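You operate a simulated robot arm through the tools that you are given. There is no shell and no other tool. Be economical: measure what you need, move in short steps, check, and stop when the job is done.

You run a simulated robot arm. Do the job below in one go: nothing can be reset, and whatever is moved stays where it is left.

TASK
Park the pump and finish the right joint with the orange jointer.
Fine: rub it smooth, sweep the crumbs off with the wooden brush, put both tools back. Set down upright: wooden brush. What is to be rubbed or washed off counts as gone when no trace of it is left.
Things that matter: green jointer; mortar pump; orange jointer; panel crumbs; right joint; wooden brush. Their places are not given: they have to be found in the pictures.

The check looks at the end state, three seconds after you hand in, the way a careful person would. Anything else that was tipped, shoved, dropped, spilled or broken makes it a failure.

THE ROBOT
A 6-joint arm with a two-finger parallel gripper, fixed in place. Base frame: the origin is at the foot of the arm, x ahead of it, y to its left, z up; the work surface is at about z = 850. Lengths are in mm, angles in degrees, forces in N, time in s.
With the tool pointing down near the work surface it reaches from about 260 to 680 mm from the base axis. Its first joint turns from -66.0 to 66.0 degrees. Payload 2.9 kg.
The tool frame sits at the grasp point between the pads (the TCP): z along the fingers, y along the line on which they close. The tips reach 30 mm beyond it. Largest opening 110 mm; finger width 20, thickness 10; the body of the gripper, 48 by 112 mm, starts 55 mm behind the TCP.
Orientation is that of the tool frame in the base frame, as a unit quaternion [x, y, z, w]. With the fingers straight down and closing along the base's y, the tool's x points along the base's -x, its y along +y and its z along -z.

THE INTERFACE
- The arm moves only by the tool apply_moves. Its argument "targets" is a list of rows, each an object of numbers (a shift or turn left out is 0, a gripper value left out holds the last): "dx", "dy", "dz": the shift along the tool's x, y, z in units of 500 mm (1.0 is 500 mm); "rx", "ry", "rz": the turn, a rotation vector about the tool's x, y, z in units of 60 degrees (1.0 is 60 degrees). In form: [{"dx": .., "dy": .., "dz": .., "rx": .., "ry": .., "rz": ..}, ...]. A call has 1 to 12 rows; each row is the pose to reach, as a shift and turn from the pose commanded when the call began, along the tool's axes at that moment. "hand" is the closure, from 0 (fully open) to 1 (shut), set as the call begins (left out, the last holds). A call with a number of a shift or a turn outside -1 to 1 is refused whole. A row lasts 0.2 s, in which the tool goes at most 50 mm and 8.6 degrees; a call with a longer step from one row to the next is refused whole, and so is a gripper value outside its range. Where a pose cannot be reached the arm comes as near as it can. A force on the tool above 50 N (or 10 N above the force at the start of the call, whichever is more), or a blocked arm, ends the call early, and 0.2 s more pass. The fingers move at their own pace (about 108 mm/s each) and stop on an object; they squeeze with about 30 N. The grip force told is the motor's: it shows also when the fingers shut on nothing. Time passes only in rows, and 0.2 s behind the last, so rows that repeat a pose let the fingers close. The reply holds the time, the measured pose of the TCP, the force on the tool along the base axes, the opening and the grip force, in the units named above and with some noise, with the torque about the TCP (base axes, N m) and any sound that the robot's microphone picked up, and new pictures: "views" is both (left out), scene, wrist or none.
- Cameras (640 x 400 px; columns grow to the right, rows downward): "scene" is fixed at [61.5, 421.5, 1392.9]; the picture's right is [-0.90, -0.44, 0.00], its down [-0.21, 0.43, -0.88] and it looks along [0.39, -0.79, -0.48] (base axes); focal length 310 px, centre (320, 200). "wrist" rides on the gripper at [72, 17, -103] in the tool frame; the picture's right is [-0.23, 0.97, 0.00], its down [-0.76, -0.18, -0.62] and it looks along [-0.61, -0.14, 0.78] (tool axes); focal length 222 px, centre (320, 200).
- locate(camera, pixels): for up to 12 pixels [column, row] of the newest picture of that camera ("zoom" is the newest enlarged one), the place [x, y, z] in the base frame of the surface seen there, good to about 2 mm. No time passes.
- inspect(camera, box): a new picture of the part [left, top, right, bottom] of that camera's present view, enlarged. No time passes.
- job_done(): hands the job in; it is judged then, once.

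Keep the steps short. Do not move on a guess: measure, check each grasp and each placing, and mend mistakes. In all there are 80 turns and 200 pictures (those below and enlarged ones count). Leave the gripper open and the arm clear of the work at the hand-in unless told otherwise, and finish with a single line.

The tools are called after ">>>" by a JSON object that holds its "method" and its "body". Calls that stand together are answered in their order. apply_moves: Moves the arm, as the interface text tells. Its arguments: {"type":"object","properties":{"targets":{"type":"array","items":{"type":"object","properties":{"dx":{"type":"number"},"dy":{"type":"number"},"dz":{"type":"number"},"rx":{"type":"number"},"ry":{"type":"number"},"rz":{"type":"number"}}}},"hand":{"type":"number"},"views":{"type":"string","enum":["both","scene","wrist","none"]}},"required":["targets"]} The other tools are called the same way: locate (camera, pixels) gives the place of the surface under pixels of a picture; inspect (camera, box) takes an enlarged picture of a part of a camera's view; job_done () hands the job in.

At the start:

```text
t: 0.0
tcp_pos: [286.6, -234.7, 1230.5]
ee_rot: [0.0, 1.0, 0.0, 0.0]
force: [-0.6, 0.0, -0.1]
torque: [-0.02, -0.01, -0.02]
finger_gap: 109.8
finger_force: 0.2
```

scene: 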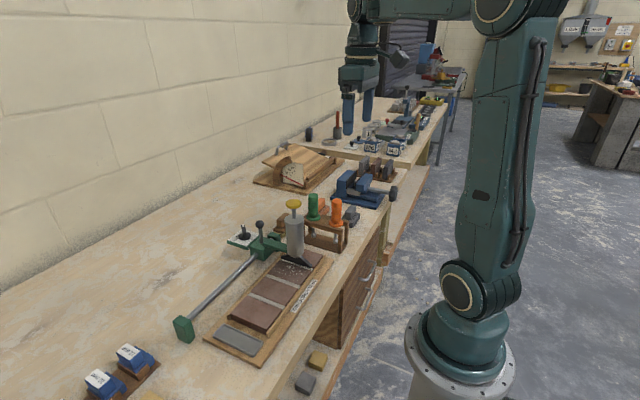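
wrist: 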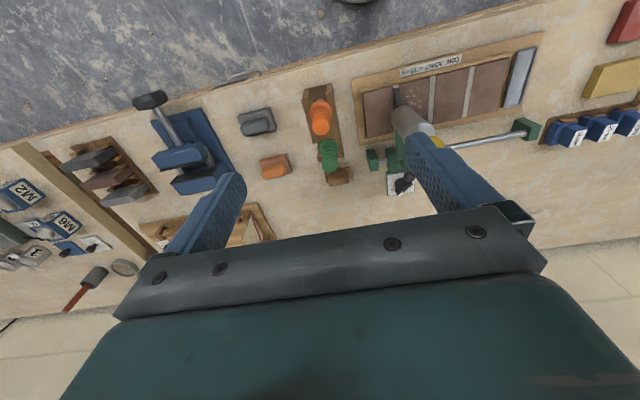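

I see the panel with three bricks, the pump standing over one joint, and the jointer stand behind it. I'll enlarge both views first.

>>> {"method": "inspect", "body": {"camera": "scene", "box": [180, 180, 400, 370]}}

>>> {"method": "inspect", "body": {"camera": "wrist", "box": [220, 20, 560, 220]}}

>>> {"method": "inspect", "body": {"camera": "scene", "box": [240, 80, 460, 220]}}

```text
2.11 times, centred on (290, 275) of scene
```

zoom: 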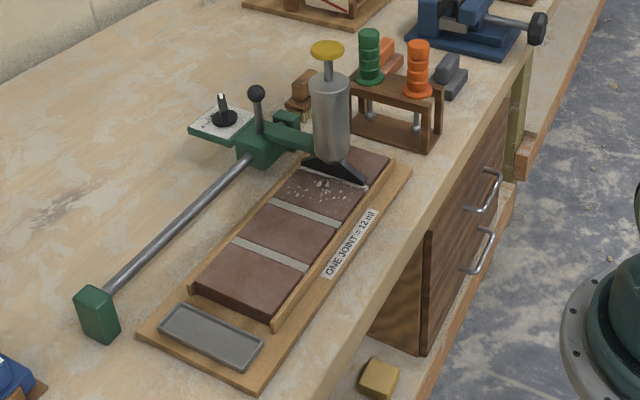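

```text
1.88 times, centred on (390, 120) of wrist
```

zoom: 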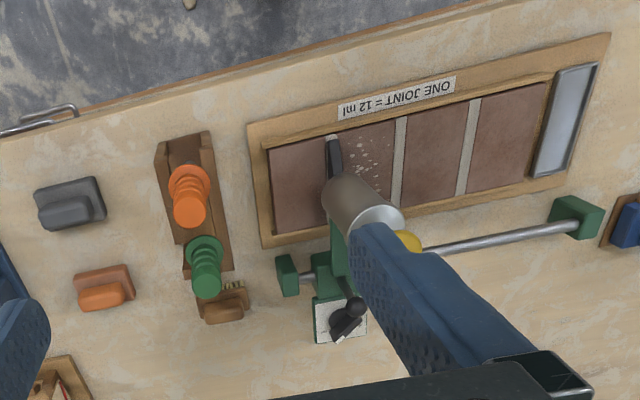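

```text
2.86 times, centred on (350, 150) of scene
```

zoom: 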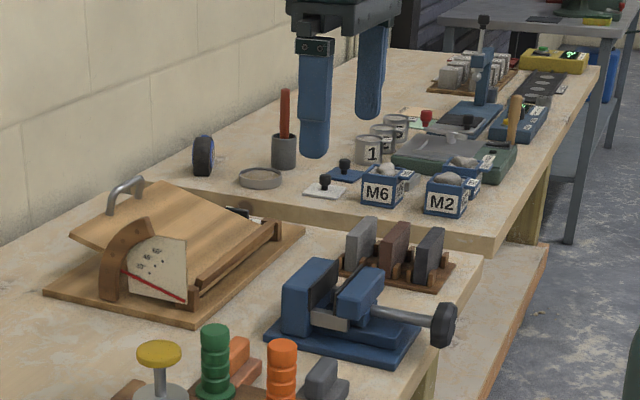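

The pump rides on a rail with its nozzle over the joint at the far end, which is the right joint as seen from the robot. I'll measure the main points on the wrist picture.

>>> {"method": "locate", "body": {"camera": "wrist", "pixels": [[320, 118], [329, 155], [396, 92], [407, 118], [432, 98], [469, 90], [373, 160], [404, 183], [525, 130], [340, 178], [276, 165], [256, 122]]}}

>>> {"method": "locate", "body": {"camera": "scene", "pixels": [[294, 203], [296, 240], [313, 207], [336, 212], [259, 222], [242, 238], [306, 240], [347, 246], [184, 328], [293, 258], [275, 231], [285, 222]]}}

>>> {"method": "inspect", "body": {"camera": "scene", "box": [220, 190, 320, 280]}}

>>> {"method": "inspect", "body": {"camera": "scene", "box": [270, 185, 370, 255]}}

```text
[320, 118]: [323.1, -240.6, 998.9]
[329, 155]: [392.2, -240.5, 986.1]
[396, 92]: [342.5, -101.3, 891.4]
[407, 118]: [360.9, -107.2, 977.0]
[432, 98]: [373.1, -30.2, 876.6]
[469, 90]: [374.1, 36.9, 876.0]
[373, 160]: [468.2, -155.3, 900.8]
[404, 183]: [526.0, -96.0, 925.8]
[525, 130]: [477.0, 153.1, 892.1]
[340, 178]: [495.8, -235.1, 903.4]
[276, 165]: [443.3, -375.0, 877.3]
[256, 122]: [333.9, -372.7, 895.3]
```

```text
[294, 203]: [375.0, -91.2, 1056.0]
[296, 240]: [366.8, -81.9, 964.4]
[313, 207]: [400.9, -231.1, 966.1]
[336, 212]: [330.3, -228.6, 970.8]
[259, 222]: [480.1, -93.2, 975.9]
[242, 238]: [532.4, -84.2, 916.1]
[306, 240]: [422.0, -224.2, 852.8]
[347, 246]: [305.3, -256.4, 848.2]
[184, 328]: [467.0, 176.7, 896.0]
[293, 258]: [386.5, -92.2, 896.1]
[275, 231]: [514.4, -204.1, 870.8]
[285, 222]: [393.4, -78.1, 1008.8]
```

```text
4.44 times, centred on (270, 235) of scene
```

zoom: 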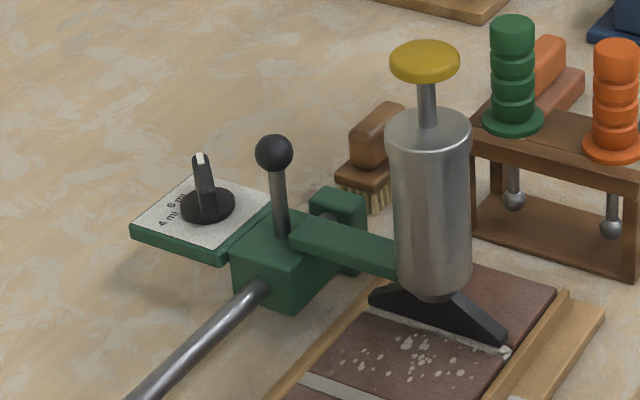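

```text
5.71 times, centred on (320, 220) of scene
```

zoom: 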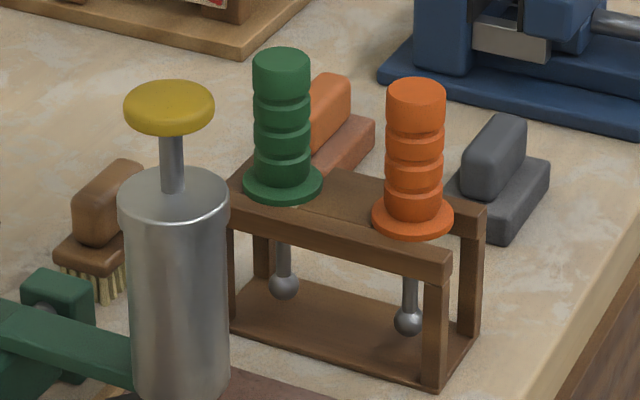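

The ball-topped lever on the carriage looks like the slide handle, and the grey tray at the +y end of the panel is the likely park spot. I'll measure the jointers and brush on the last zoom, and use the full scene picture for the tray, stops and ball.

>>> {"method": "locate", "body": {"camera": "zoom", "pixels": [[415, 90], [415, 150], [412, 235], [410, 322], [281, 60], [283, 195], [105, 185], [90, 252], [110, 215], [460, 212], [300, 210], [350, 235]]}}

>>> {"method": "locate", "body": {"camera": "wrist", "pixels": [[517, 84], [527, 52], [507, 104], [537, 118], [519, 128], [390, 158], [372, 160], [375, 168], [399, 152], [415, 135], [404, 190], [411, 175]]}}

>>> {"method": "inspect", "body": {"camera": "scene", "box": [165, 290, 325, 390]}}

```text
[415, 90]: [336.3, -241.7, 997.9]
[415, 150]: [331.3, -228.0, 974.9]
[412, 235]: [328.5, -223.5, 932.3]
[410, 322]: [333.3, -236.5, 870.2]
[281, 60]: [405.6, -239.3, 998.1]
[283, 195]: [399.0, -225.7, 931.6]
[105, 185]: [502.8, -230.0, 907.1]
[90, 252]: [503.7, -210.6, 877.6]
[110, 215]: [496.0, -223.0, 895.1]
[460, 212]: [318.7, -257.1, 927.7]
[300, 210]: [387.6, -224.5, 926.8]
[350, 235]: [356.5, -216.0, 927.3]
```

```text
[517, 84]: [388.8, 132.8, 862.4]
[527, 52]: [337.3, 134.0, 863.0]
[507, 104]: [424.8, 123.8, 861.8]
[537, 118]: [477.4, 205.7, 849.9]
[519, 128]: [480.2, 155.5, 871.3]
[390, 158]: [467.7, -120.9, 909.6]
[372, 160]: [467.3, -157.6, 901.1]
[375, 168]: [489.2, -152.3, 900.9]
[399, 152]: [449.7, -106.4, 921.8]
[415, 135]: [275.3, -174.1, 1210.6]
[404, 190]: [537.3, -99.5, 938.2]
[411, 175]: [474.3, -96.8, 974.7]
```

```text
4.00 times, centred on (245, 340) of scene
```

zoom: 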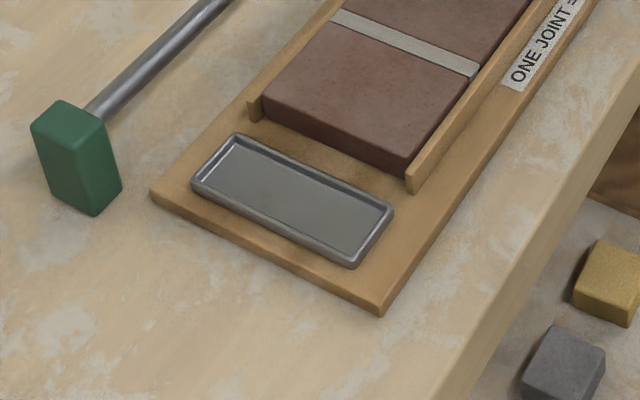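

The tray centre is at about y=130 and the ball at about (477, -96, 970). I'll move above the ball with the hand open, staying high.

>>> {"method": "apply_moves", "body": {"targets": [{"dx": -0.064, "dy": 0.046, "dz": 0.02}, {"dx": -0.127, "dy": 0.092, "dz": 0.04}, {"dx": -0.19, "dy": 0.138, "dz": 0.06}, {"dx": -0.254, "dy": 0.184, "dz": 0.08}, {"dx": -0.318, "dy": 0.23, "dz": 0.1}, {"dx": -0.381, "dy": 0.276, "dz": 0.12}, {"dx": -0.381, "dy": 0.276, "dz": 0.2}, {"dx": -0.381, "dy": 0.276, "dz": 0.26}, {"dx": -0.381, "dy": 0.276, "dz": 0.28}], "hand": 0}}

```text
t: 2.0
tcp_pos: [476.7, -95.0, 1093.6]
ee_rot: [0.0, 1.0, 0.0, -0.001]
force: [0.1, -0.3, 0.3]
torque: [0.02, 0.0, 0.02]
finger_gap: 110.0
finger_force: 0.1
```

scene: 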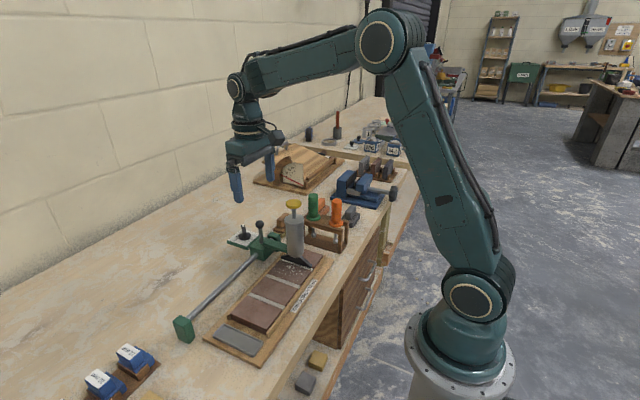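
wrist: 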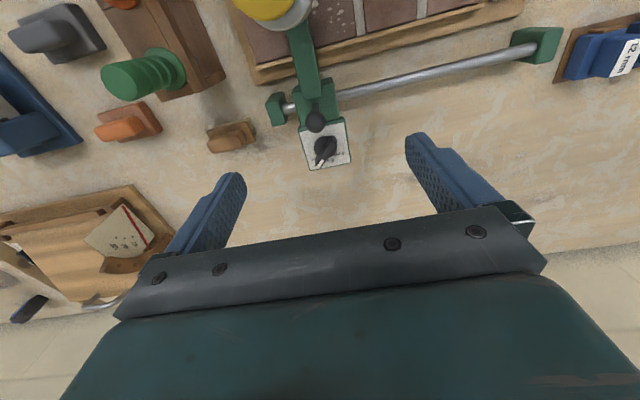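

I'm above the ball. I'll measure it, the stops, the dial and the brush from here.

>>> {"method": "locate", "body": {"camera": "wrist", "pixels": [[316, 121], [308, 121], [325, 121], [316, 112], [531, 32], [548, 50], [270, 108], [300, 98], [332, 98], [322, 148], [230, 132], [252, 145]]}}

>>> {"method": "inspect", "body": {"camera": "wrist", "box": [200, 50, 400, 175]}}

```text
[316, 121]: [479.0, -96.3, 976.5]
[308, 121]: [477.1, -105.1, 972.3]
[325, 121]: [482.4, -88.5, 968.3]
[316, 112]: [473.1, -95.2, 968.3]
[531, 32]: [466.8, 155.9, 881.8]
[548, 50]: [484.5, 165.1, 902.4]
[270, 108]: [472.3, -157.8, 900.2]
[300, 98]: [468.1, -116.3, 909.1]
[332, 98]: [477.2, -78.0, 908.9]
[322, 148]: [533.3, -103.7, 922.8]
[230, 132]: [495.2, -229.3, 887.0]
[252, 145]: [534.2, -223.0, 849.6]
```

```text
3.20 times, centred on (300, 112) of wrist
```

zoom: 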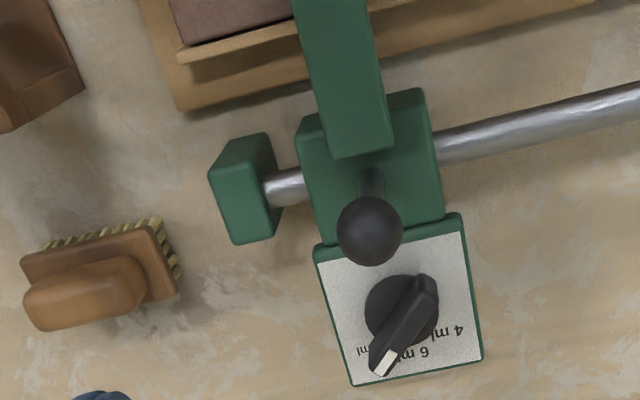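

Ball centre is about (479, -96.5, 966). I'll descend around it and then close.

>>> {"method": "apply_moves", "body": {"targets": [{"dx": -0.004, "dy": -0.003, "dz": 0.08}, {"dx": -0.004, "dy": -0.003, "dz": 0.16}, {"dx": -0.004, "dy": -0.003, "dz": 0.215}, {"dx": -0.004, "dy": -0.003, "dz": 0.221}], "views": "none"}}

>>> {"method": "apply_moves", "body": {"targets": [{"dx": 0}, {"dx": 0}, {"dx": 0}, {"dx": 0}], "hand": 1}}

```text
t: 3.0
tcp_pos: [476.4, -97.7, 983.3]
ee_rot: [0.001, 1.0, 0.0, 0.0]
force: [-0.2, 0.9, 0.0]
torque: [0.03, 0.0, 0.0]
finger_gap: 109.9
finger_force: 0.1
```

```text
t: 4.0
tcp_pos: [476.7, -98.2, 982.5]
ee_rot: [-0.001, 1.0, 0.0, 0.0]
force: [0.6, -3.2, -3.3]
torque: [-0.08, -0.19, -0.08]
finger_gap: 21.2
finger_force: 44.9
```

scene: 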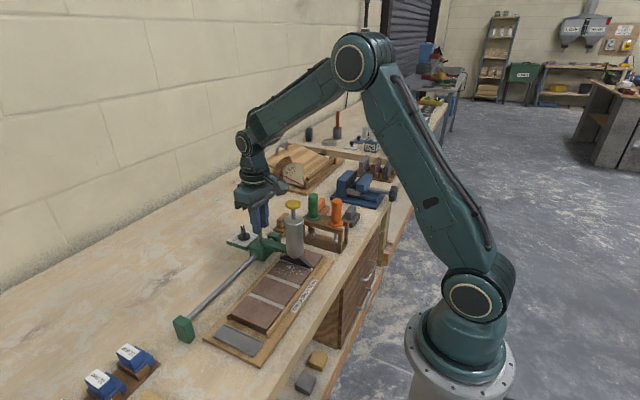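
wrist: 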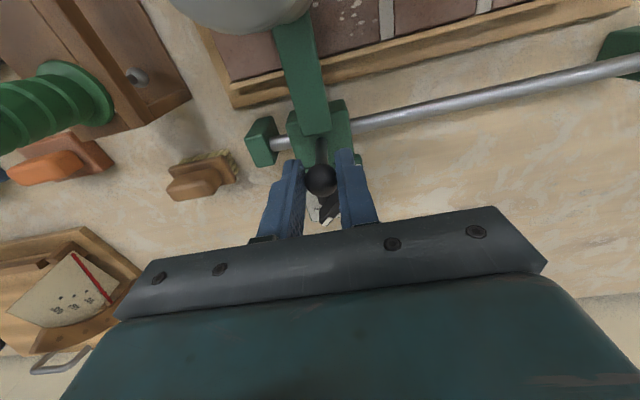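

The ball is held (gap 21 mm). I'll slide it 60 mm along +y slowly and watch the force.

>>> {"method": "apply_moves", "body": {"targets": [{"dy": 0.02}, {"dy": 0.04}, {"dy": 0.07}, {"dy": 0.1}, {"dy": 0.13}, {"dy": 0.15}]}}

```text
t: 5.4
tcp_pos: [478.3, -22.9, 982.5]
ee_rot: [-0.001, 1.0, 0.0, -0.002]
force: [-24.7, -0.4, 17.1]
torque: [0.0, -0.12, 0.05]
finger_gap: 21.4
finger_force: 45.3
```

scene: 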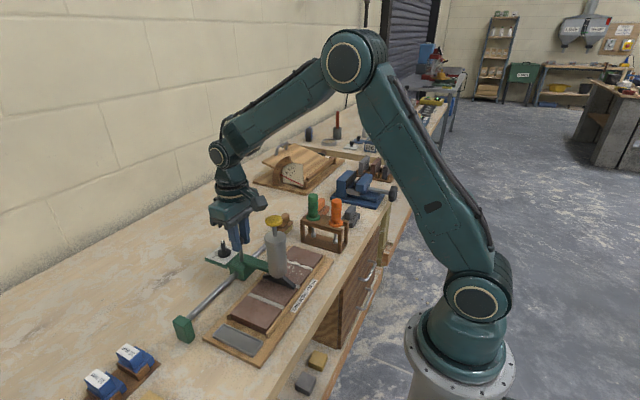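
wrist: 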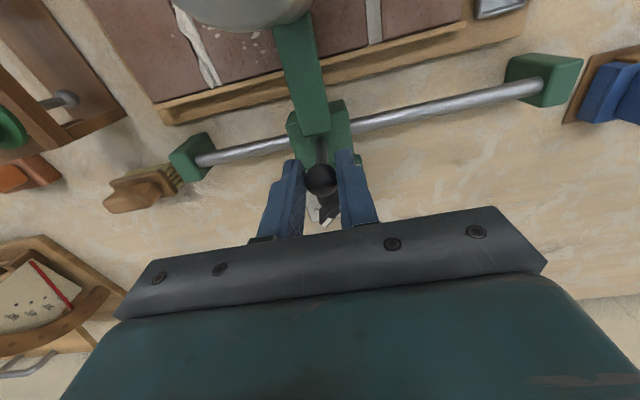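

The carriage slides and the fresh joint with crumbs is now visible. I'll continue to the tray, easing the sideways load a little.

>>> {"method": "apply_moves", "body": {"targets": [{"dx": 0.004, "dy": 0.02, "dz": -0.002}, {"dx": 0.004, "dy": 0.05, "dz": -0.002}, {"dx": 0.004, "dy": 0.08, "dz": -0.002}, {"dx": 0.004, "dy": 0.11, "dz": -0.002}, {"dx": 0.004, "dy": 0.14, "dz": -0.002}, {"dx": 0.004, "dy": 0.17, "dz": -0.002}, {"dx": 0.004, "dy": 0.2, "dz": -0.002}, {"dx": 0.004, "dy": 0.23, "dz": -0.002}, {"dx": 0.004, "dy": 0.25, "dz": -0.002}, {"dx": 0.004, "dy": 0.27, "dz": -0.002}, {"dx": 0.004, "dy": 0.28, "dz": -0.002}]}}

```text
t: 7.8
tcp_pos: [478.5, 118.6, 982.0]
ee_rot: [0.0, 1.0, 0.001, 0.001]
force: [18.6, -1.0, -18.9]
torque: [-0.01, -1.08, 0.0]
finger_gap: 21.4
finger_force: 45.0
```

scene: 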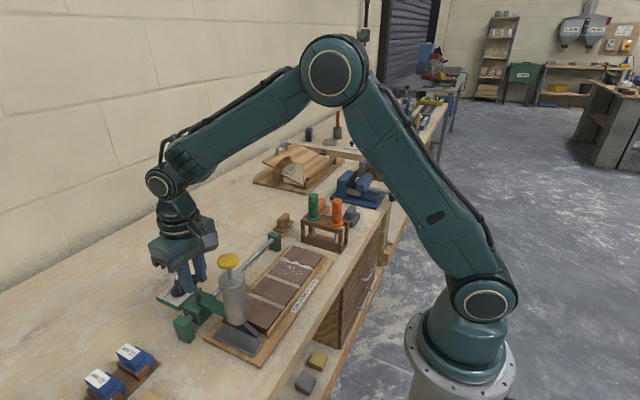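
wrist: 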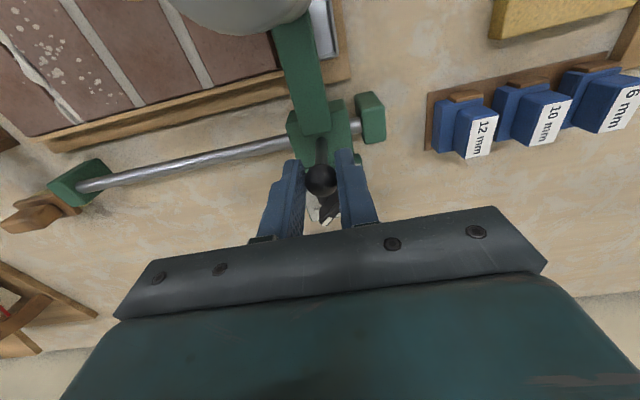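

The carriage is near the left stop. I'll check the nozzle against the tray and the gap left to the stop.

>>> {"method": "inspect", "body": {"camera": "scene", "box": [150, 245, 290, 365]}}

>>> {"method": "inspect", "body": {"camera": "wrist", "box": [240, 0, 420, 170]}}

```text
3.33 times, centred on (220, 305) of scene
```

zoom: 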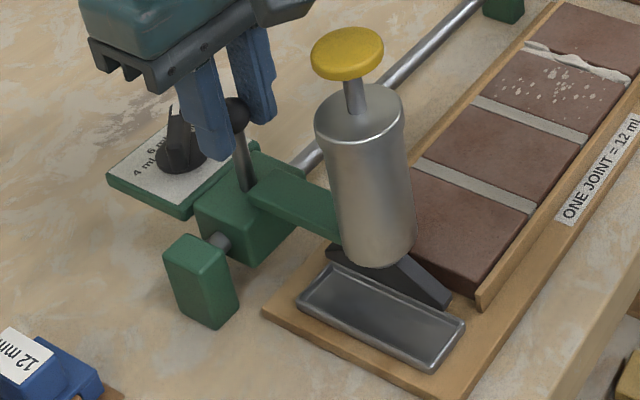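

```text
2.35 times, centred on (330, 85) of wrist
```

zoom: 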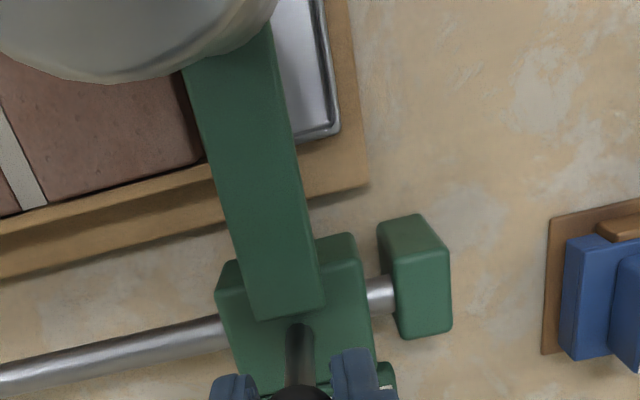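

About 12 mm is left to the stop, and the nozzle is just short of the tray's middle. I'll ease it on gently.

>>> {"method": "apply_moves", "body": {"targets": [{"dx": -0.002, "dz": 0.001, "dy": 0.006}, {"dx": -0.002, "dz": 0.001, "dy": 0.012}, {"dx": -0.002, "dz": 0.001, "dy": 0.018}, {"dx": -0.002, "dz": 0.001, "dy": 0.023}, {"dx": -0.002, "dz": 0.001, "dy": 0.026}], "views": "wrist"}}

>>> {"method": "inspect", "body": {"camera": "scene", "box": [150, 245, 290, 365]}}

```text
t: 9.0
tcp_pos: [476.8, 125.0, 981.9]
ee_rot: [0.006, 1.0, -0.002, -0.001]
force: [-3.1, -38.1, 19.4]
torque: [-0.65, 0.59, -0.11]
finger_gap: 21.2
finger_force: 44.6
```

wrist: 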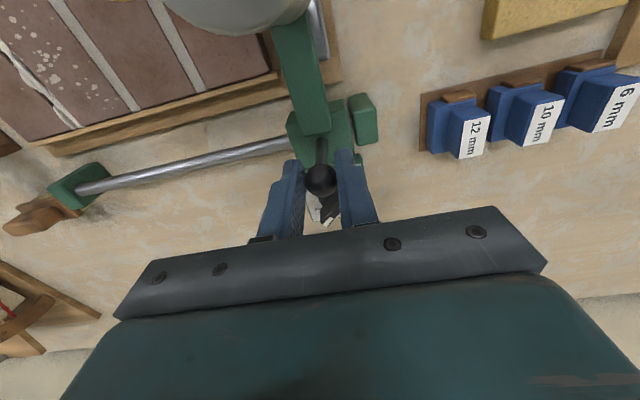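

```text
3.33 times, centred on (220, 305) of scene
```

zoom: 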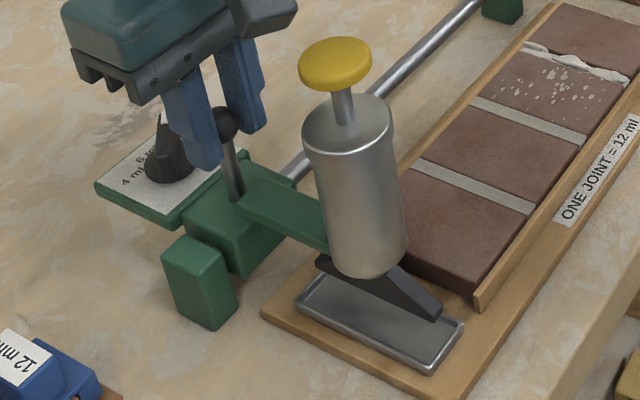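

It's at the stop (38 N) with the nozzle over the tray. I'll relax the push, open and rise.

>>> {"method": "apply_moves", "body": {"targets": [{"dy": -0.008}, {"dy": -0.008}], "views": "none"}}

>>> {"method": "apply_moves", "body": {"targets": [{"dz": 0}, {"dz": 0}, {"dz": 0}, {"dz": -0.06}, {"dz": -0.14}, {"dz": -0.22}, {"dz": -0.3}], "hand": 0}}

```text
t: 9.6
tcp_pos: [477.6, 125.2, 982.3]
ee_rot: [0.0, 1.0, 0.0, 0.002]
force: [-0.7, -20.2, 16.4]
torque: [-0.37, 0.39, -0.24]
finger_gap: 21.2
finger_force: 45.0
```

```text
t: 11.2
tcp_pos: [477.3, 126.0, 1134.4]
ee_rot: [0.001, 1.0, 0.0, -0.001]
force: [0.8, 0.7, 0.6]
torque: [0.0, -0.01, 0.0]
finger_gap: 110.1
finger_force: 0.0
```

scene: 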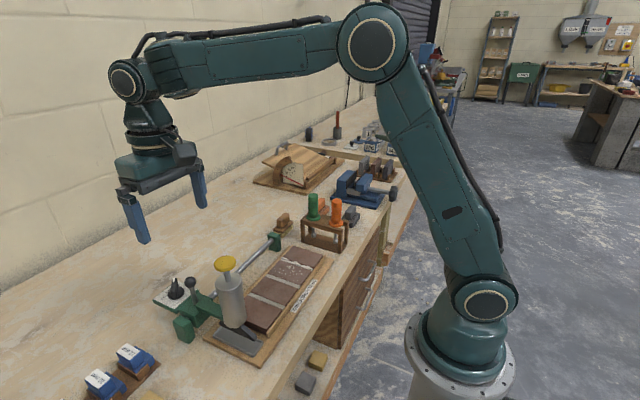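
wrist: 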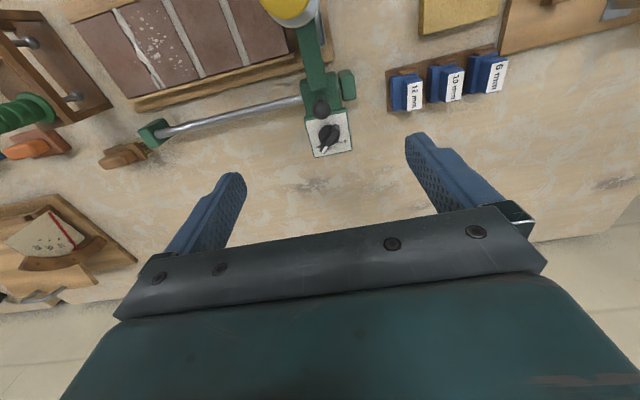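

The pump is parked and released. Next I'll go above the orange jointer, staying high.

>>> {"method": "apply_moves", "body": {"targets": [{"dx": 0.029, "dy": -0.073}, {"dx": 0.058, "dy": -0.146}, {"dx": 0.087, "dy": -0.22}, {"dx": 0.115, "dy": -0.293}, {"dx": 0.144, "dy": -0.366}, {"dx": 0.173, "dy": -0.439}, {"dx": 0.202, "dy": -0.512}, {"dx": 0.23, "dy": -0.586}, {"dx": 0.259, "dy": -0.659}, {"dx": 0.288, "dy": -0.732}, {"dx": 0.288, "dy": -0.732}]}}

>>> {"method": "inspect", "body": {"camera": "wrist", "box": [250, 0, 450, 150]}}

>>> {"method": "inspect", "body": {"camera": "scene", "box": [240, 185, 360, 285]}}

```text
t: 13.6
tcp_pos: [335.8, -239.2, 1134.7]
ee_rot: [0.0, 1.0, 0.001, -0.001]
force: [-0.4, 0.5, -0.3]
torque: [0.0, -0.01, -0.01]
finger_gap: 110.1
finger_force: 0.0
```

scene: 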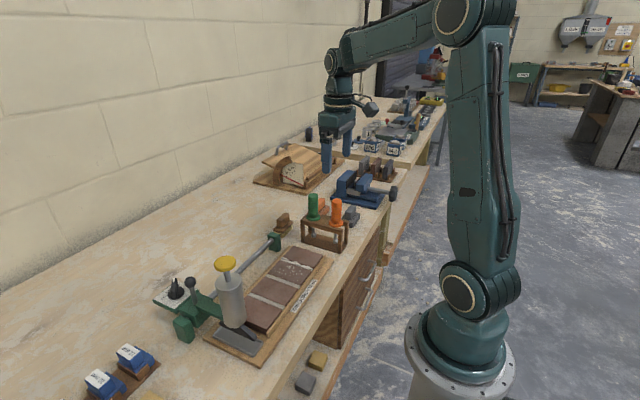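
wrist: 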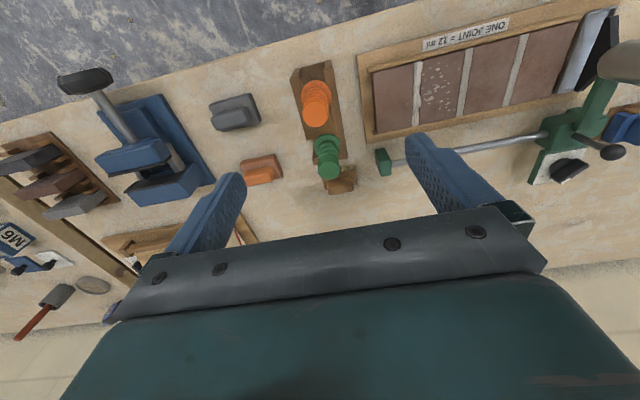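

```text
2.67 times, centred on (350, 75) of wrist
```

zoom: 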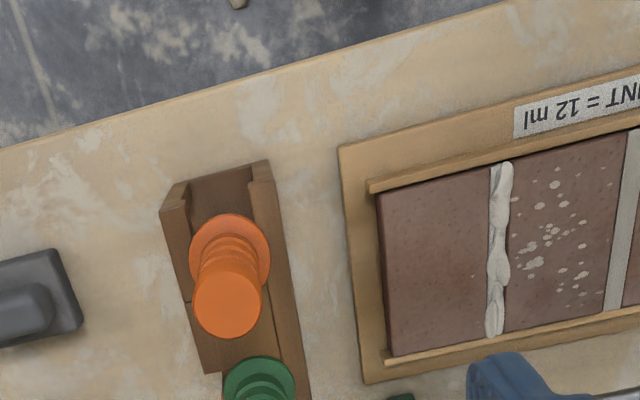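

```text
4.00 times, centred on (300, 235) of scene
```

zoom: 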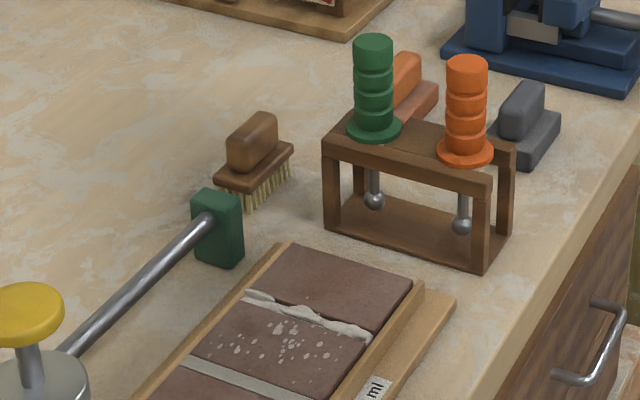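

I'll measure the handle's outline and the bead, brick and joint ends.

>>> {"method": "locate", "body": {"camera": "wrist", "pixels": [[315, 115], [304, 112], [327, 112], [315, 124], [303, 94], [330, 94], [419, 65], [415, 122], [417, 94], [395, 94], [455, 85], [417, 69]]}}

>>> {"method": "locate", "body": {"camera": "zoom", "pixels": [[467, 63], [448, 70], [486, 70], [467, 110], [440, 157], [492, 157], [462, 205], [462, 225], [252, 295], [367, 335], [310, 315], [330, 290]]}}

```text
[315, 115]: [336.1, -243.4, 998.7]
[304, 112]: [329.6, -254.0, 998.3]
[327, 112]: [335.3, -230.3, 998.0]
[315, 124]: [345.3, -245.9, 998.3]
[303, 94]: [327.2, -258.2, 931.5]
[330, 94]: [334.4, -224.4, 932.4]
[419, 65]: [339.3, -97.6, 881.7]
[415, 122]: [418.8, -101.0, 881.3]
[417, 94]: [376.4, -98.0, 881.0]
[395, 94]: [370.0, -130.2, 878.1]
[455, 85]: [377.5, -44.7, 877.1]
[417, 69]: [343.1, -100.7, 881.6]
```

```text
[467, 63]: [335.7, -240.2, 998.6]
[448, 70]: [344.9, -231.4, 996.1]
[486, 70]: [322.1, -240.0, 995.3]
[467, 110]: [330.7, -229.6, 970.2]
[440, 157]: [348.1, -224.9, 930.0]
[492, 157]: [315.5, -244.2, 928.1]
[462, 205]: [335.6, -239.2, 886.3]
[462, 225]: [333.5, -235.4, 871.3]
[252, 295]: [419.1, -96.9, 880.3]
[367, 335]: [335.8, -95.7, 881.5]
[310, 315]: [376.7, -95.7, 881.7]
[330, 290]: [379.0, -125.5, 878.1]
```

The handle centre is (333, -242), its top at z=998 and its flange at z=931. I'll descend to z=970 and close along y.

>>> {"method": "apply_moves", "body": {"targets": [{"dx": 0.005, "dy": -0.006, "dz": 0.08}, {"dx": 0.005, "dy": -0.006, "dz": 0.16}, {"dx": 0.005, "dy": -0.006, "dz": 0.24}, {"dx": 0.005, "dy": -0.006, "dz": 0.31}, {"dx": 0.005, "dy": -0.006, "dz": 0.329}, {"dx": 0.005, "dy": -0.006, "dz": 0.329}]}}

>>> {"method": "apply_moves", "body": {"targets": [{"dx": 0}, {"dx": 0}, {"dx": 0}, {"dx": 0}], "hand": 1}}

```text
t: 15.0
tcp_pos: [329.6, -243.1, 968.7]
ee_rot: [0.0, 1.0, 0.0, -0.001]
force: [0.4, -0.2, 0.2]
torque: [0.0, 0.01, 0.0]
finger_gap: 109.8
finger_force: 0.1
```

scene: 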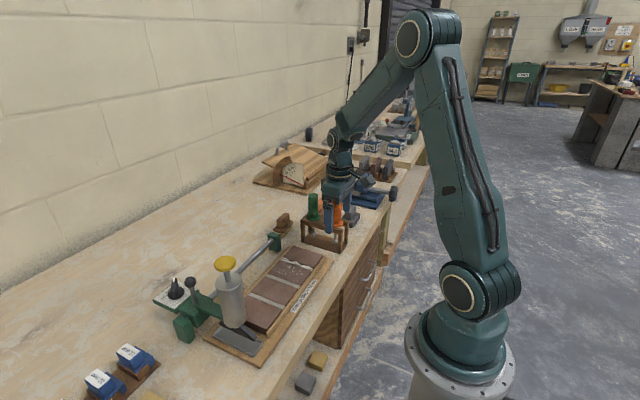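
wrist: 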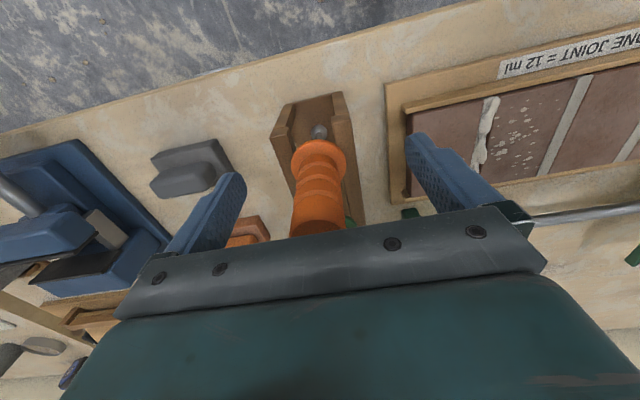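

```text
t: 16.0
tcp_pos: [329.1, -243.1, 967.5]
ee_rot: [0.001, 1.0, 0.0, 0.0]
force: [-0.1, 1.0, -1.0]
torque: [0.05, 0.01, 0.03]
finger_gap: 26.9
finger_force: 30.0
```

scene: 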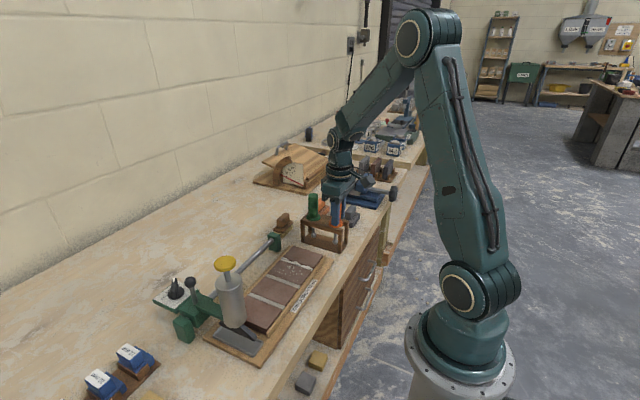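
wrist: 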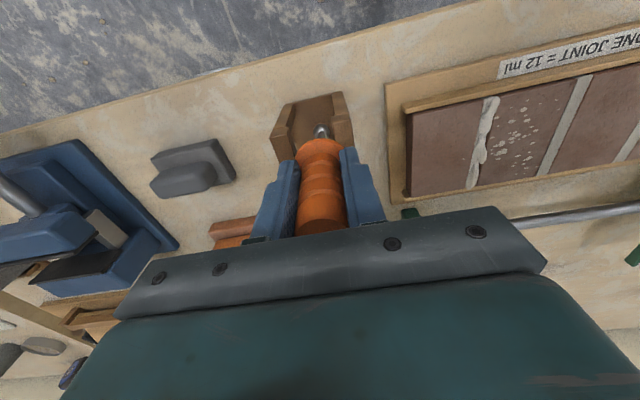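

It's gripped (27 mm gap, TCP about (329, -243, 967.5), which is its home pose). I'll lift slowly, straight up.

>>> {"method": "apply_moves", "body": {"targets": [{"dz": -0.02}, {"dz": -0.06}, {"dz": -0.1}, {"dz": -0.15}, {"dz": -0.2}, {"dz": -0.2}]}}

>>> {"method": "inspect", "body": {"camera": "scene", "box": [270, 150, 390, 260]}}

```text
t: 17.4
tcp_pos: [330.7, -241.8, 1068.5]
ee_rot: [0.001, 1.0, 0.0, 0.0]
force: [0.5, 0.2, -1.5]
torque: [0.0, 0.03, -0.01]
finger_gap: 27.3
finger_force: 30.4
```

scene: 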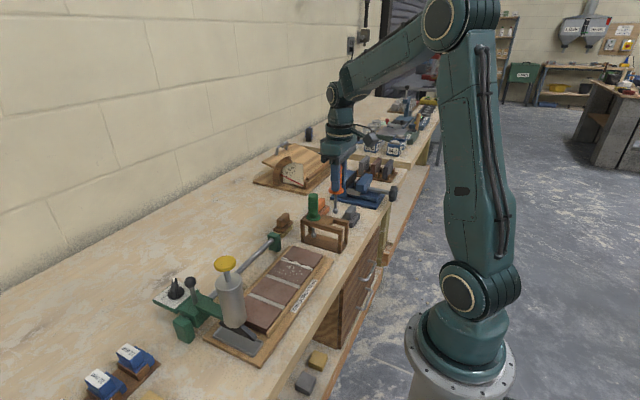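
wrist: 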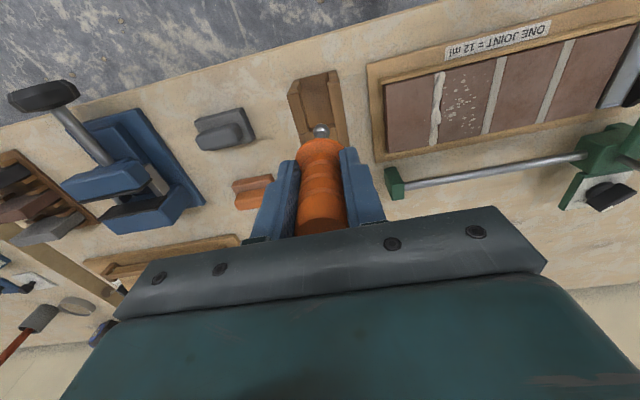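

```text
3.64 times, centred on (330, 205) of scene
```

zoom: 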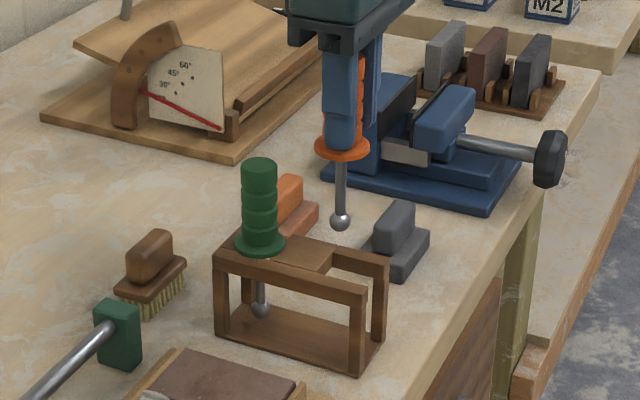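

It's lifted clean. I'll measure the ball's position relative to the TCP.

>>> {"method": "locate", "body": {"camera": "zoom", "pixels": [[340, 221], [340, 213], [340, 228], [331, 221], [349, 221], [341, 175], [341, 155]]}}

>>> {"method": "locate", "body": {"camera": "wrist", "pixels": [[321, 131], [319, 128], [324, 128], [320, 150]]}}

```text
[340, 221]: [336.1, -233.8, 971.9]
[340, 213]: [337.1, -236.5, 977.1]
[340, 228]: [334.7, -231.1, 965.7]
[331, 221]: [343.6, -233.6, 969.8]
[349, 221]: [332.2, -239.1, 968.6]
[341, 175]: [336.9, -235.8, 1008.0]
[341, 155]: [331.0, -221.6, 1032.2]
```

```text
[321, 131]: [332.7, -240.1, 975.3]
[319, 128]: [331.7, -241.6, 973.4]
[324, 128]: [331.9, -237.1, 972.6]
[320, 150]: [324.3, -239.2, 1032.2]
```

The ball centre is about TCP + (7, 2.5, -100.5), with its bottom about 107.5 below the TCP. I'll carry it over the near end of the joint and come down to just above the bead.

>>> {"method": "apply_moves", "body": {"targets": [{"dx": -0.003, "dy": 0.07}, {"dx": -0.005, "dy": 0.14}, {"dx": -0.01, "dy": 0.21}, {"dx": -0.015, "dy": 0.284}, {"dx": -0.015, "dy": 0.284, "dz": 0.06}, {"dx": -0.015, "dy": 0.284, "dz": 0.12}, {"dx": -0.015, "dy": 0.284, "dz": 0.14}, {"dx": -0.015, "dy": 0.284, "dz": 0.14}]}}

>>> {"method": "inspect", "body": {"camera": "scene", "box": [240, 205, 360, 295]}}

```text
t: 19.2
tcp_pos: [337.7, -101.0, 998.5]
ee_rot: [0.0, 1.0, 0.0, -0.001]
force: [0.3, -0.7, -0.8]
torque: [-0.01, 0.05, 0.02]
finger_gap: 27.1
finger_force: 29.9
```

scene: 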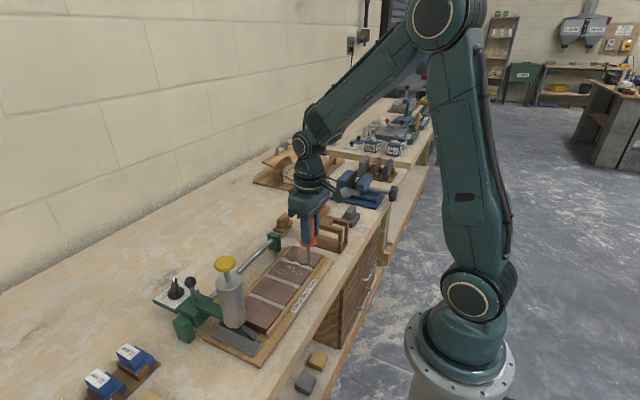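
wrist: 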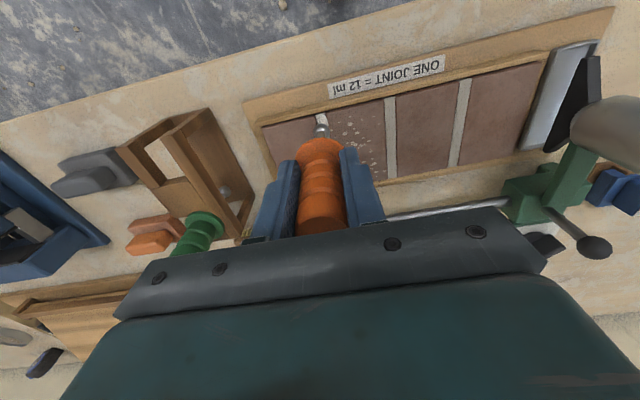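

```text
4.44 times, centred on (300, 250) of scene
```

zoom: 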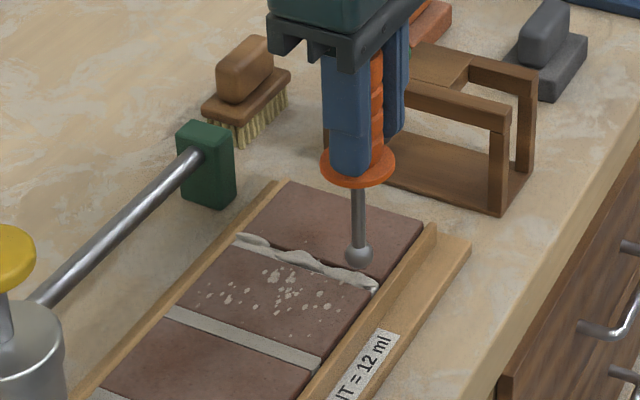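

I'll check the ball's exact place against the bead.

>>> {"method": "locate", "body": {"camera": "zoom", "pixels": [[358, 256], [346, 256], [371, 256], [358, 266], [345, 274], [372, 290], [320, 265], [240, 238], [385, 270], [428, 232], [300, 355]]}}

>>> {"method": "inspect", "body": {"camera": "wrist", "box": [260, 90, 380, 170]}}

```text
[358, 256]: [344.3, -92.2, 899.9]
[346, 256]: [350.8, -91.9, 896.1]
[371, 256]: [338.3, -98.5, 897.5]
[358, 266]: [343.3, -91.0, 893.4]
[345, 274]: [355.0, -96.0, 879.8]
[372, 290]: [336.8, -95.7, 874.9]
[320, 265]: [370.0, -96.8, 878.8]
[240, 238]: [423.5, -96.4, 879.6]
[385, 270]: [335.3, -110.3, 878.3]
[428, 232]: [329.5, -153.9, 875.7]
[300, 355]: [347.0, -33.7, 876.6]
```

```text
5.00 times, centred on (320, 130) of wrist
```

zoom: 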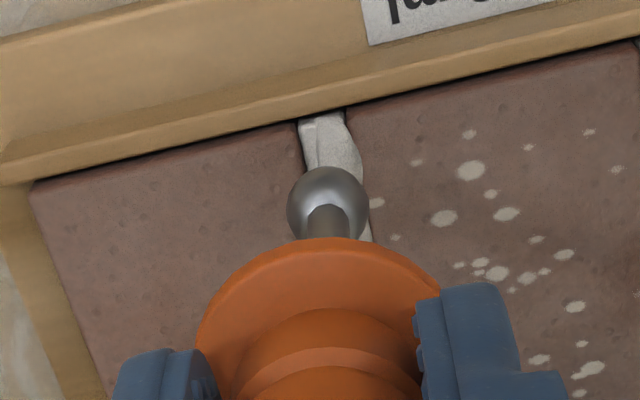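

The ball is centred over the bead line, with its bottom about 12 mm above it. I'll lower 11 mm and read the force.

>>> {"method": "apply_moves", "body": {"targets": [{"dz": 0.008}, {"dz": 0.014}, {"dz": 0.018}, {"dz": 0.022}, {"dz": 0.022}], "views": "wrist"}}

```text
t: 20.4
tcp_pos: [338.1, -101.3, 985.2]
ee_rot: [0.0, 1.0, 0.0, 0.001]
force: [-3.9, 1.3, 13.0]
torque: [0.31, 0.26, 0.01]
finger_gap: 27.1
finger_force: 30.1
```

wrist: 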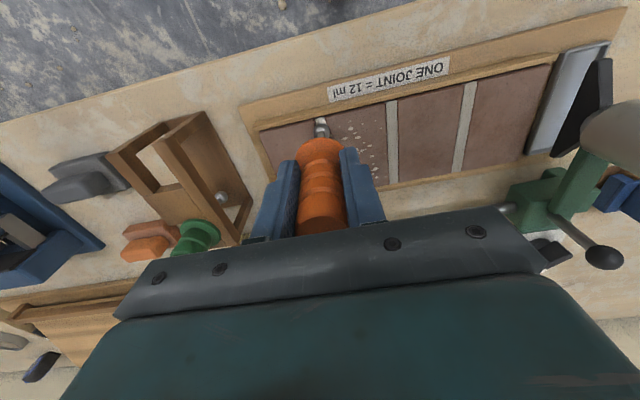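

There's contact at 13 N. I'll rub to the near end, then back along +x.

>>> {"method": "apply_moves", "body": {"targets": [{"dx": 0.008}, {"dx": 0.016}, {"dx": 0.0}, {"dx": -0.02}, {"dx": -0.04}, {"dx": -0.06}, {"dx": -0.08}, {"dx": -0.1}, {"dx": -0.12}, {"dx": -0.135}, {"dx": -0.148}, {"dx": -0.148}]}}

>>> {"method": "inspect", "body": {"camera": "scene", "box": [240, 205, 360, 295]}}

```text
t: 23.0
tcp_pos: [413.7, -101.0, 986.2]
ee_rot: [0.0, 1.0, 0.0, -0.001]
force: [0.3, -0.4, -1.2]
torque: [-0.02, -0.01, 0.0]
finger_gap: 27.0
finger_force: 30.2
```

scene: 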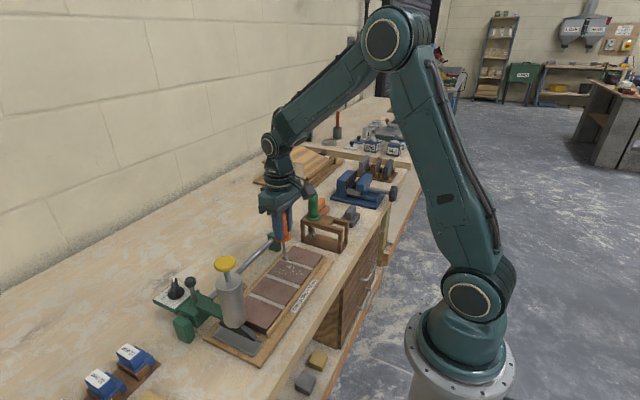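
wrist: 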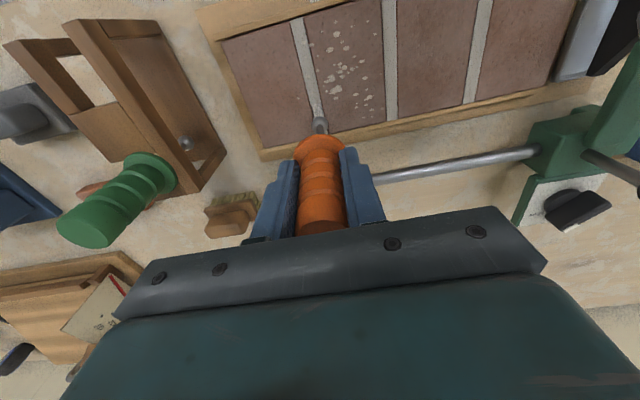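

```text
4.44 times, centred on (300, 250) of scene
```

zoom: 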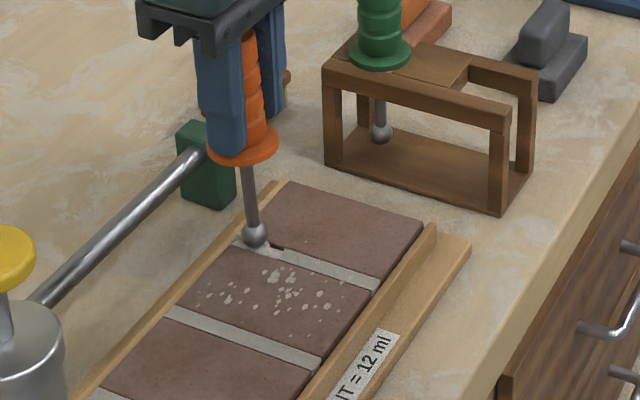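

Most of the bead is smoothed, but contact was lost near the far end. I'll press about 3 mm more and go over the far end again, then back along the whole joint.

>>> {"method": "apply_moves", "body": {"targets": [{"dz": 0.004}, {"dz": 0.006}, {"dx": -0.008, "dz": 0.006}, {"dx": 0.008, "dz": 0.006}, {"dx": 0.024, "dz": 0.006}, {"dx": 0.008, "dz": 0.006}, {"dx": -0.008, "dz": 0.006}, {"dx": -0.008, "dz": 0.006}], "views": "none"}}

>>> {"method": "inspect", "body": {"camera": "scene", "box": [250, 220, 330, 280]}}

```text
t: 24.8
tcp_pos: [415.8, -101.9, 982.1]
ee_rot: [0.0, 1.0, 0.0, 0.0]
force: [-2.8, 7.9, 5.0]
torque: [0.72, 0.33, -0.06]
finger_gap: 27.7
finger_force: 29.9
```

```text
6.67 times, centred on (290, 250) of scene
```

zoom: 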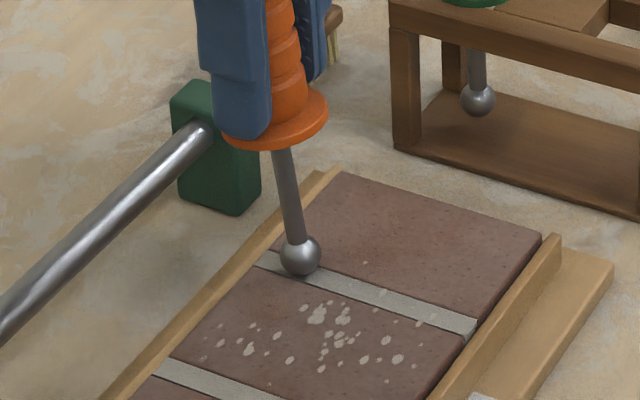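

The joint looks flush. I'll lift clear and look at the whole joint.

>>> {"method": "apply_moves", "body": {"targets": [{"dz": -0.03}, {"dz": -0.1}, {"dz": -0.18}, {"dz": -0.18}]}}

>>> {"method": "inspect", "body": {"camera": "scene", "box": [250, 220, 330, 280]}}

>>> {"method": "inspect", "body": {"camera": "wrist", "box": [240, 20, 400, 140]}}

```text
t: 25.8
tcp_pos: [414.8, -101.6, 1073.7]
ee_rot: [0.0, 1.0, 0.001, -0.001]
force: [0.8, -0.8, -0.5]
torque: [-0.05, 0.01, -0.02]
finger_gap: 27.1
finger_force: 30.1
```

scene: 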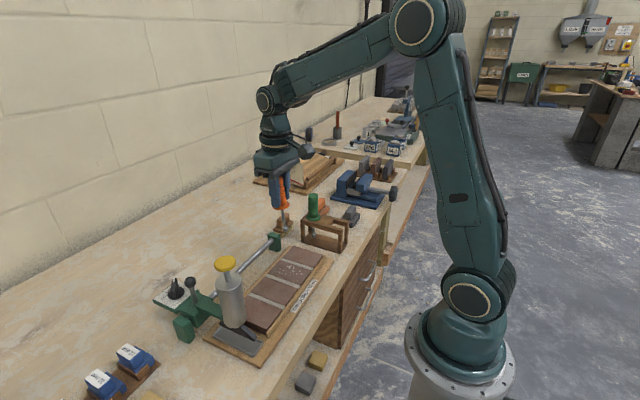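
wrist: 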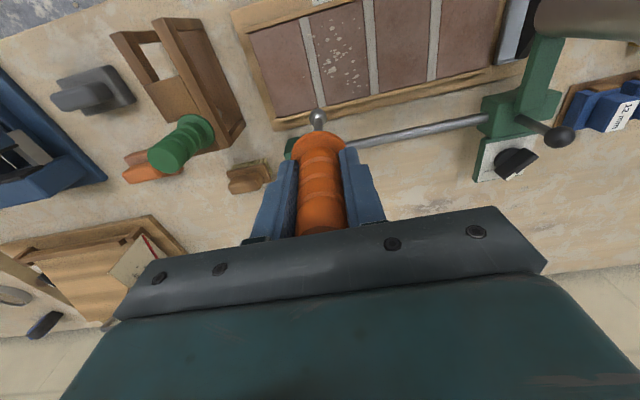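

```text
6.67 times, centred on (290, 250) of scene
```

zoom: 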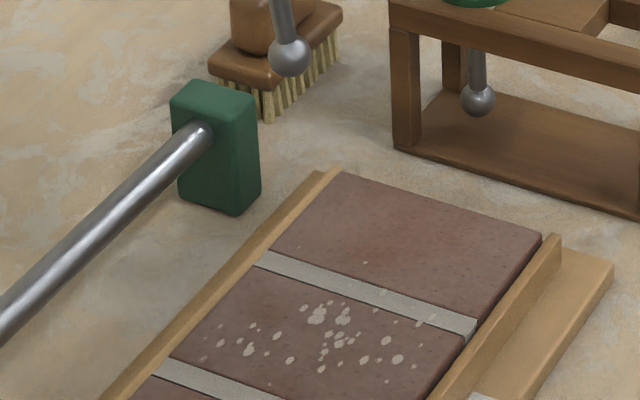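

```text
3.33 times, centred on (320, 80) of wrist
```

zoom: 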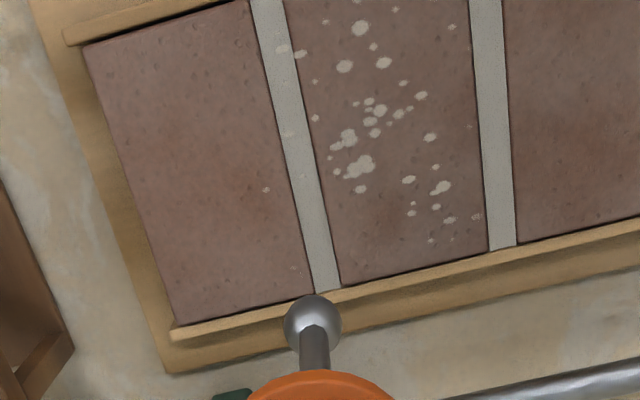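

The joint is smooth. The jointer seems to have tilted slightly in the grip, so I'll measure that before putting it back.

>>> {"method": "locate", "body": {"camera": "wrist", "pixels": [[318, 116], [311, 119], [325, 119], [318, 127], [318, 145]]}}

>>> {"method": "inspect", "body": {"camera": "scene", "box": [235, 140, 335, 250]}}

```text
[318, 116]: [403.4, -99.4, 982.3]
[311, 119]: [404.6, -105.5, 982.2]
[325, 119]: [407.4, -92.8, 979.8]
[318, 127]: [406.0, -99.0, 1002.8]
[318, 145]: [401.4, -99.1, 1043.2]
```

```text
3.64 times, centred on (285, 195) of scene
```

zoom: 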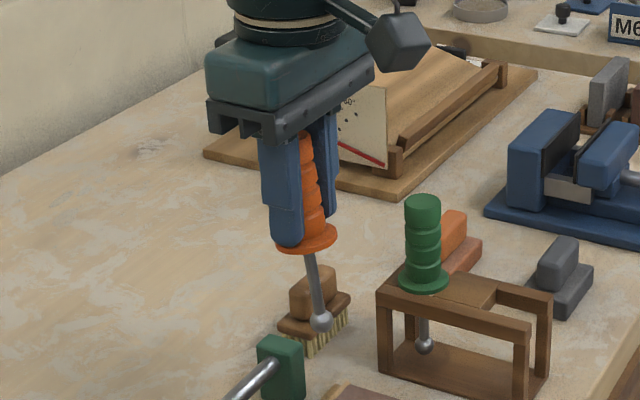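

The jointer tilted about 9° about y. I'll carry it over its stand and turn the hand -9° about tool y to make it upright.

>>> {"method": "apply_moves", "body": {"targets": [{"dx": 0.05, "dy": -0.02, "ry": -0.04}, {"dx": 0.1, "dy": -0.07, "ry": -0.08}, {"dx": 0.14, "dy": -0.14, "ry": -0.12}, {"dx": 0.17, "dy": -0.21, "ry": -0.155}, {"dx": 0.17, "dy": -0.281, "ry": -0.155}, {"dx": 0.17, "dy": -0.281, "ry": -0.155}]}}

>>> {"method": "inspect", "body": {"camera": "scene", "box": [280, 140, 380, 260]}}

```text
t: 27.2
tcp_pos: [331.2, -243.1, 1074.6]
ee_rot: [0.001, 0.997, -0.001, 0.081]
force: [-0.8, 0.4, -1.2]
torque: [-0.02, -0.03, 0.0]
finger_gap: 27.2
finger_force: 29.5
```

scene: 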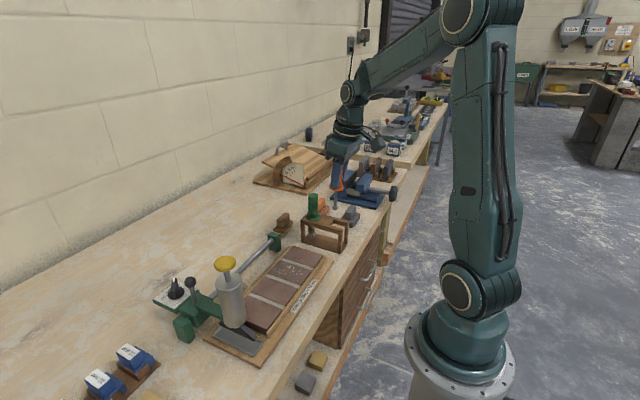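
wrist: 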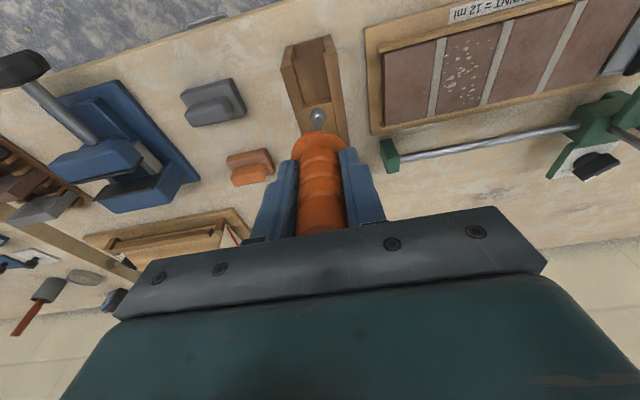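

```text
3.33 times, centred on (330, 200) of scene
```

zoom: 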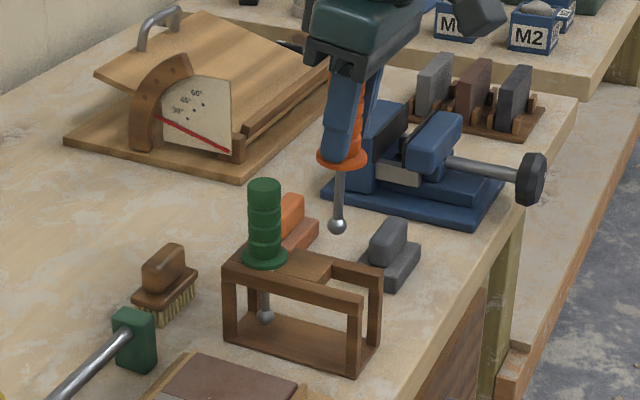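

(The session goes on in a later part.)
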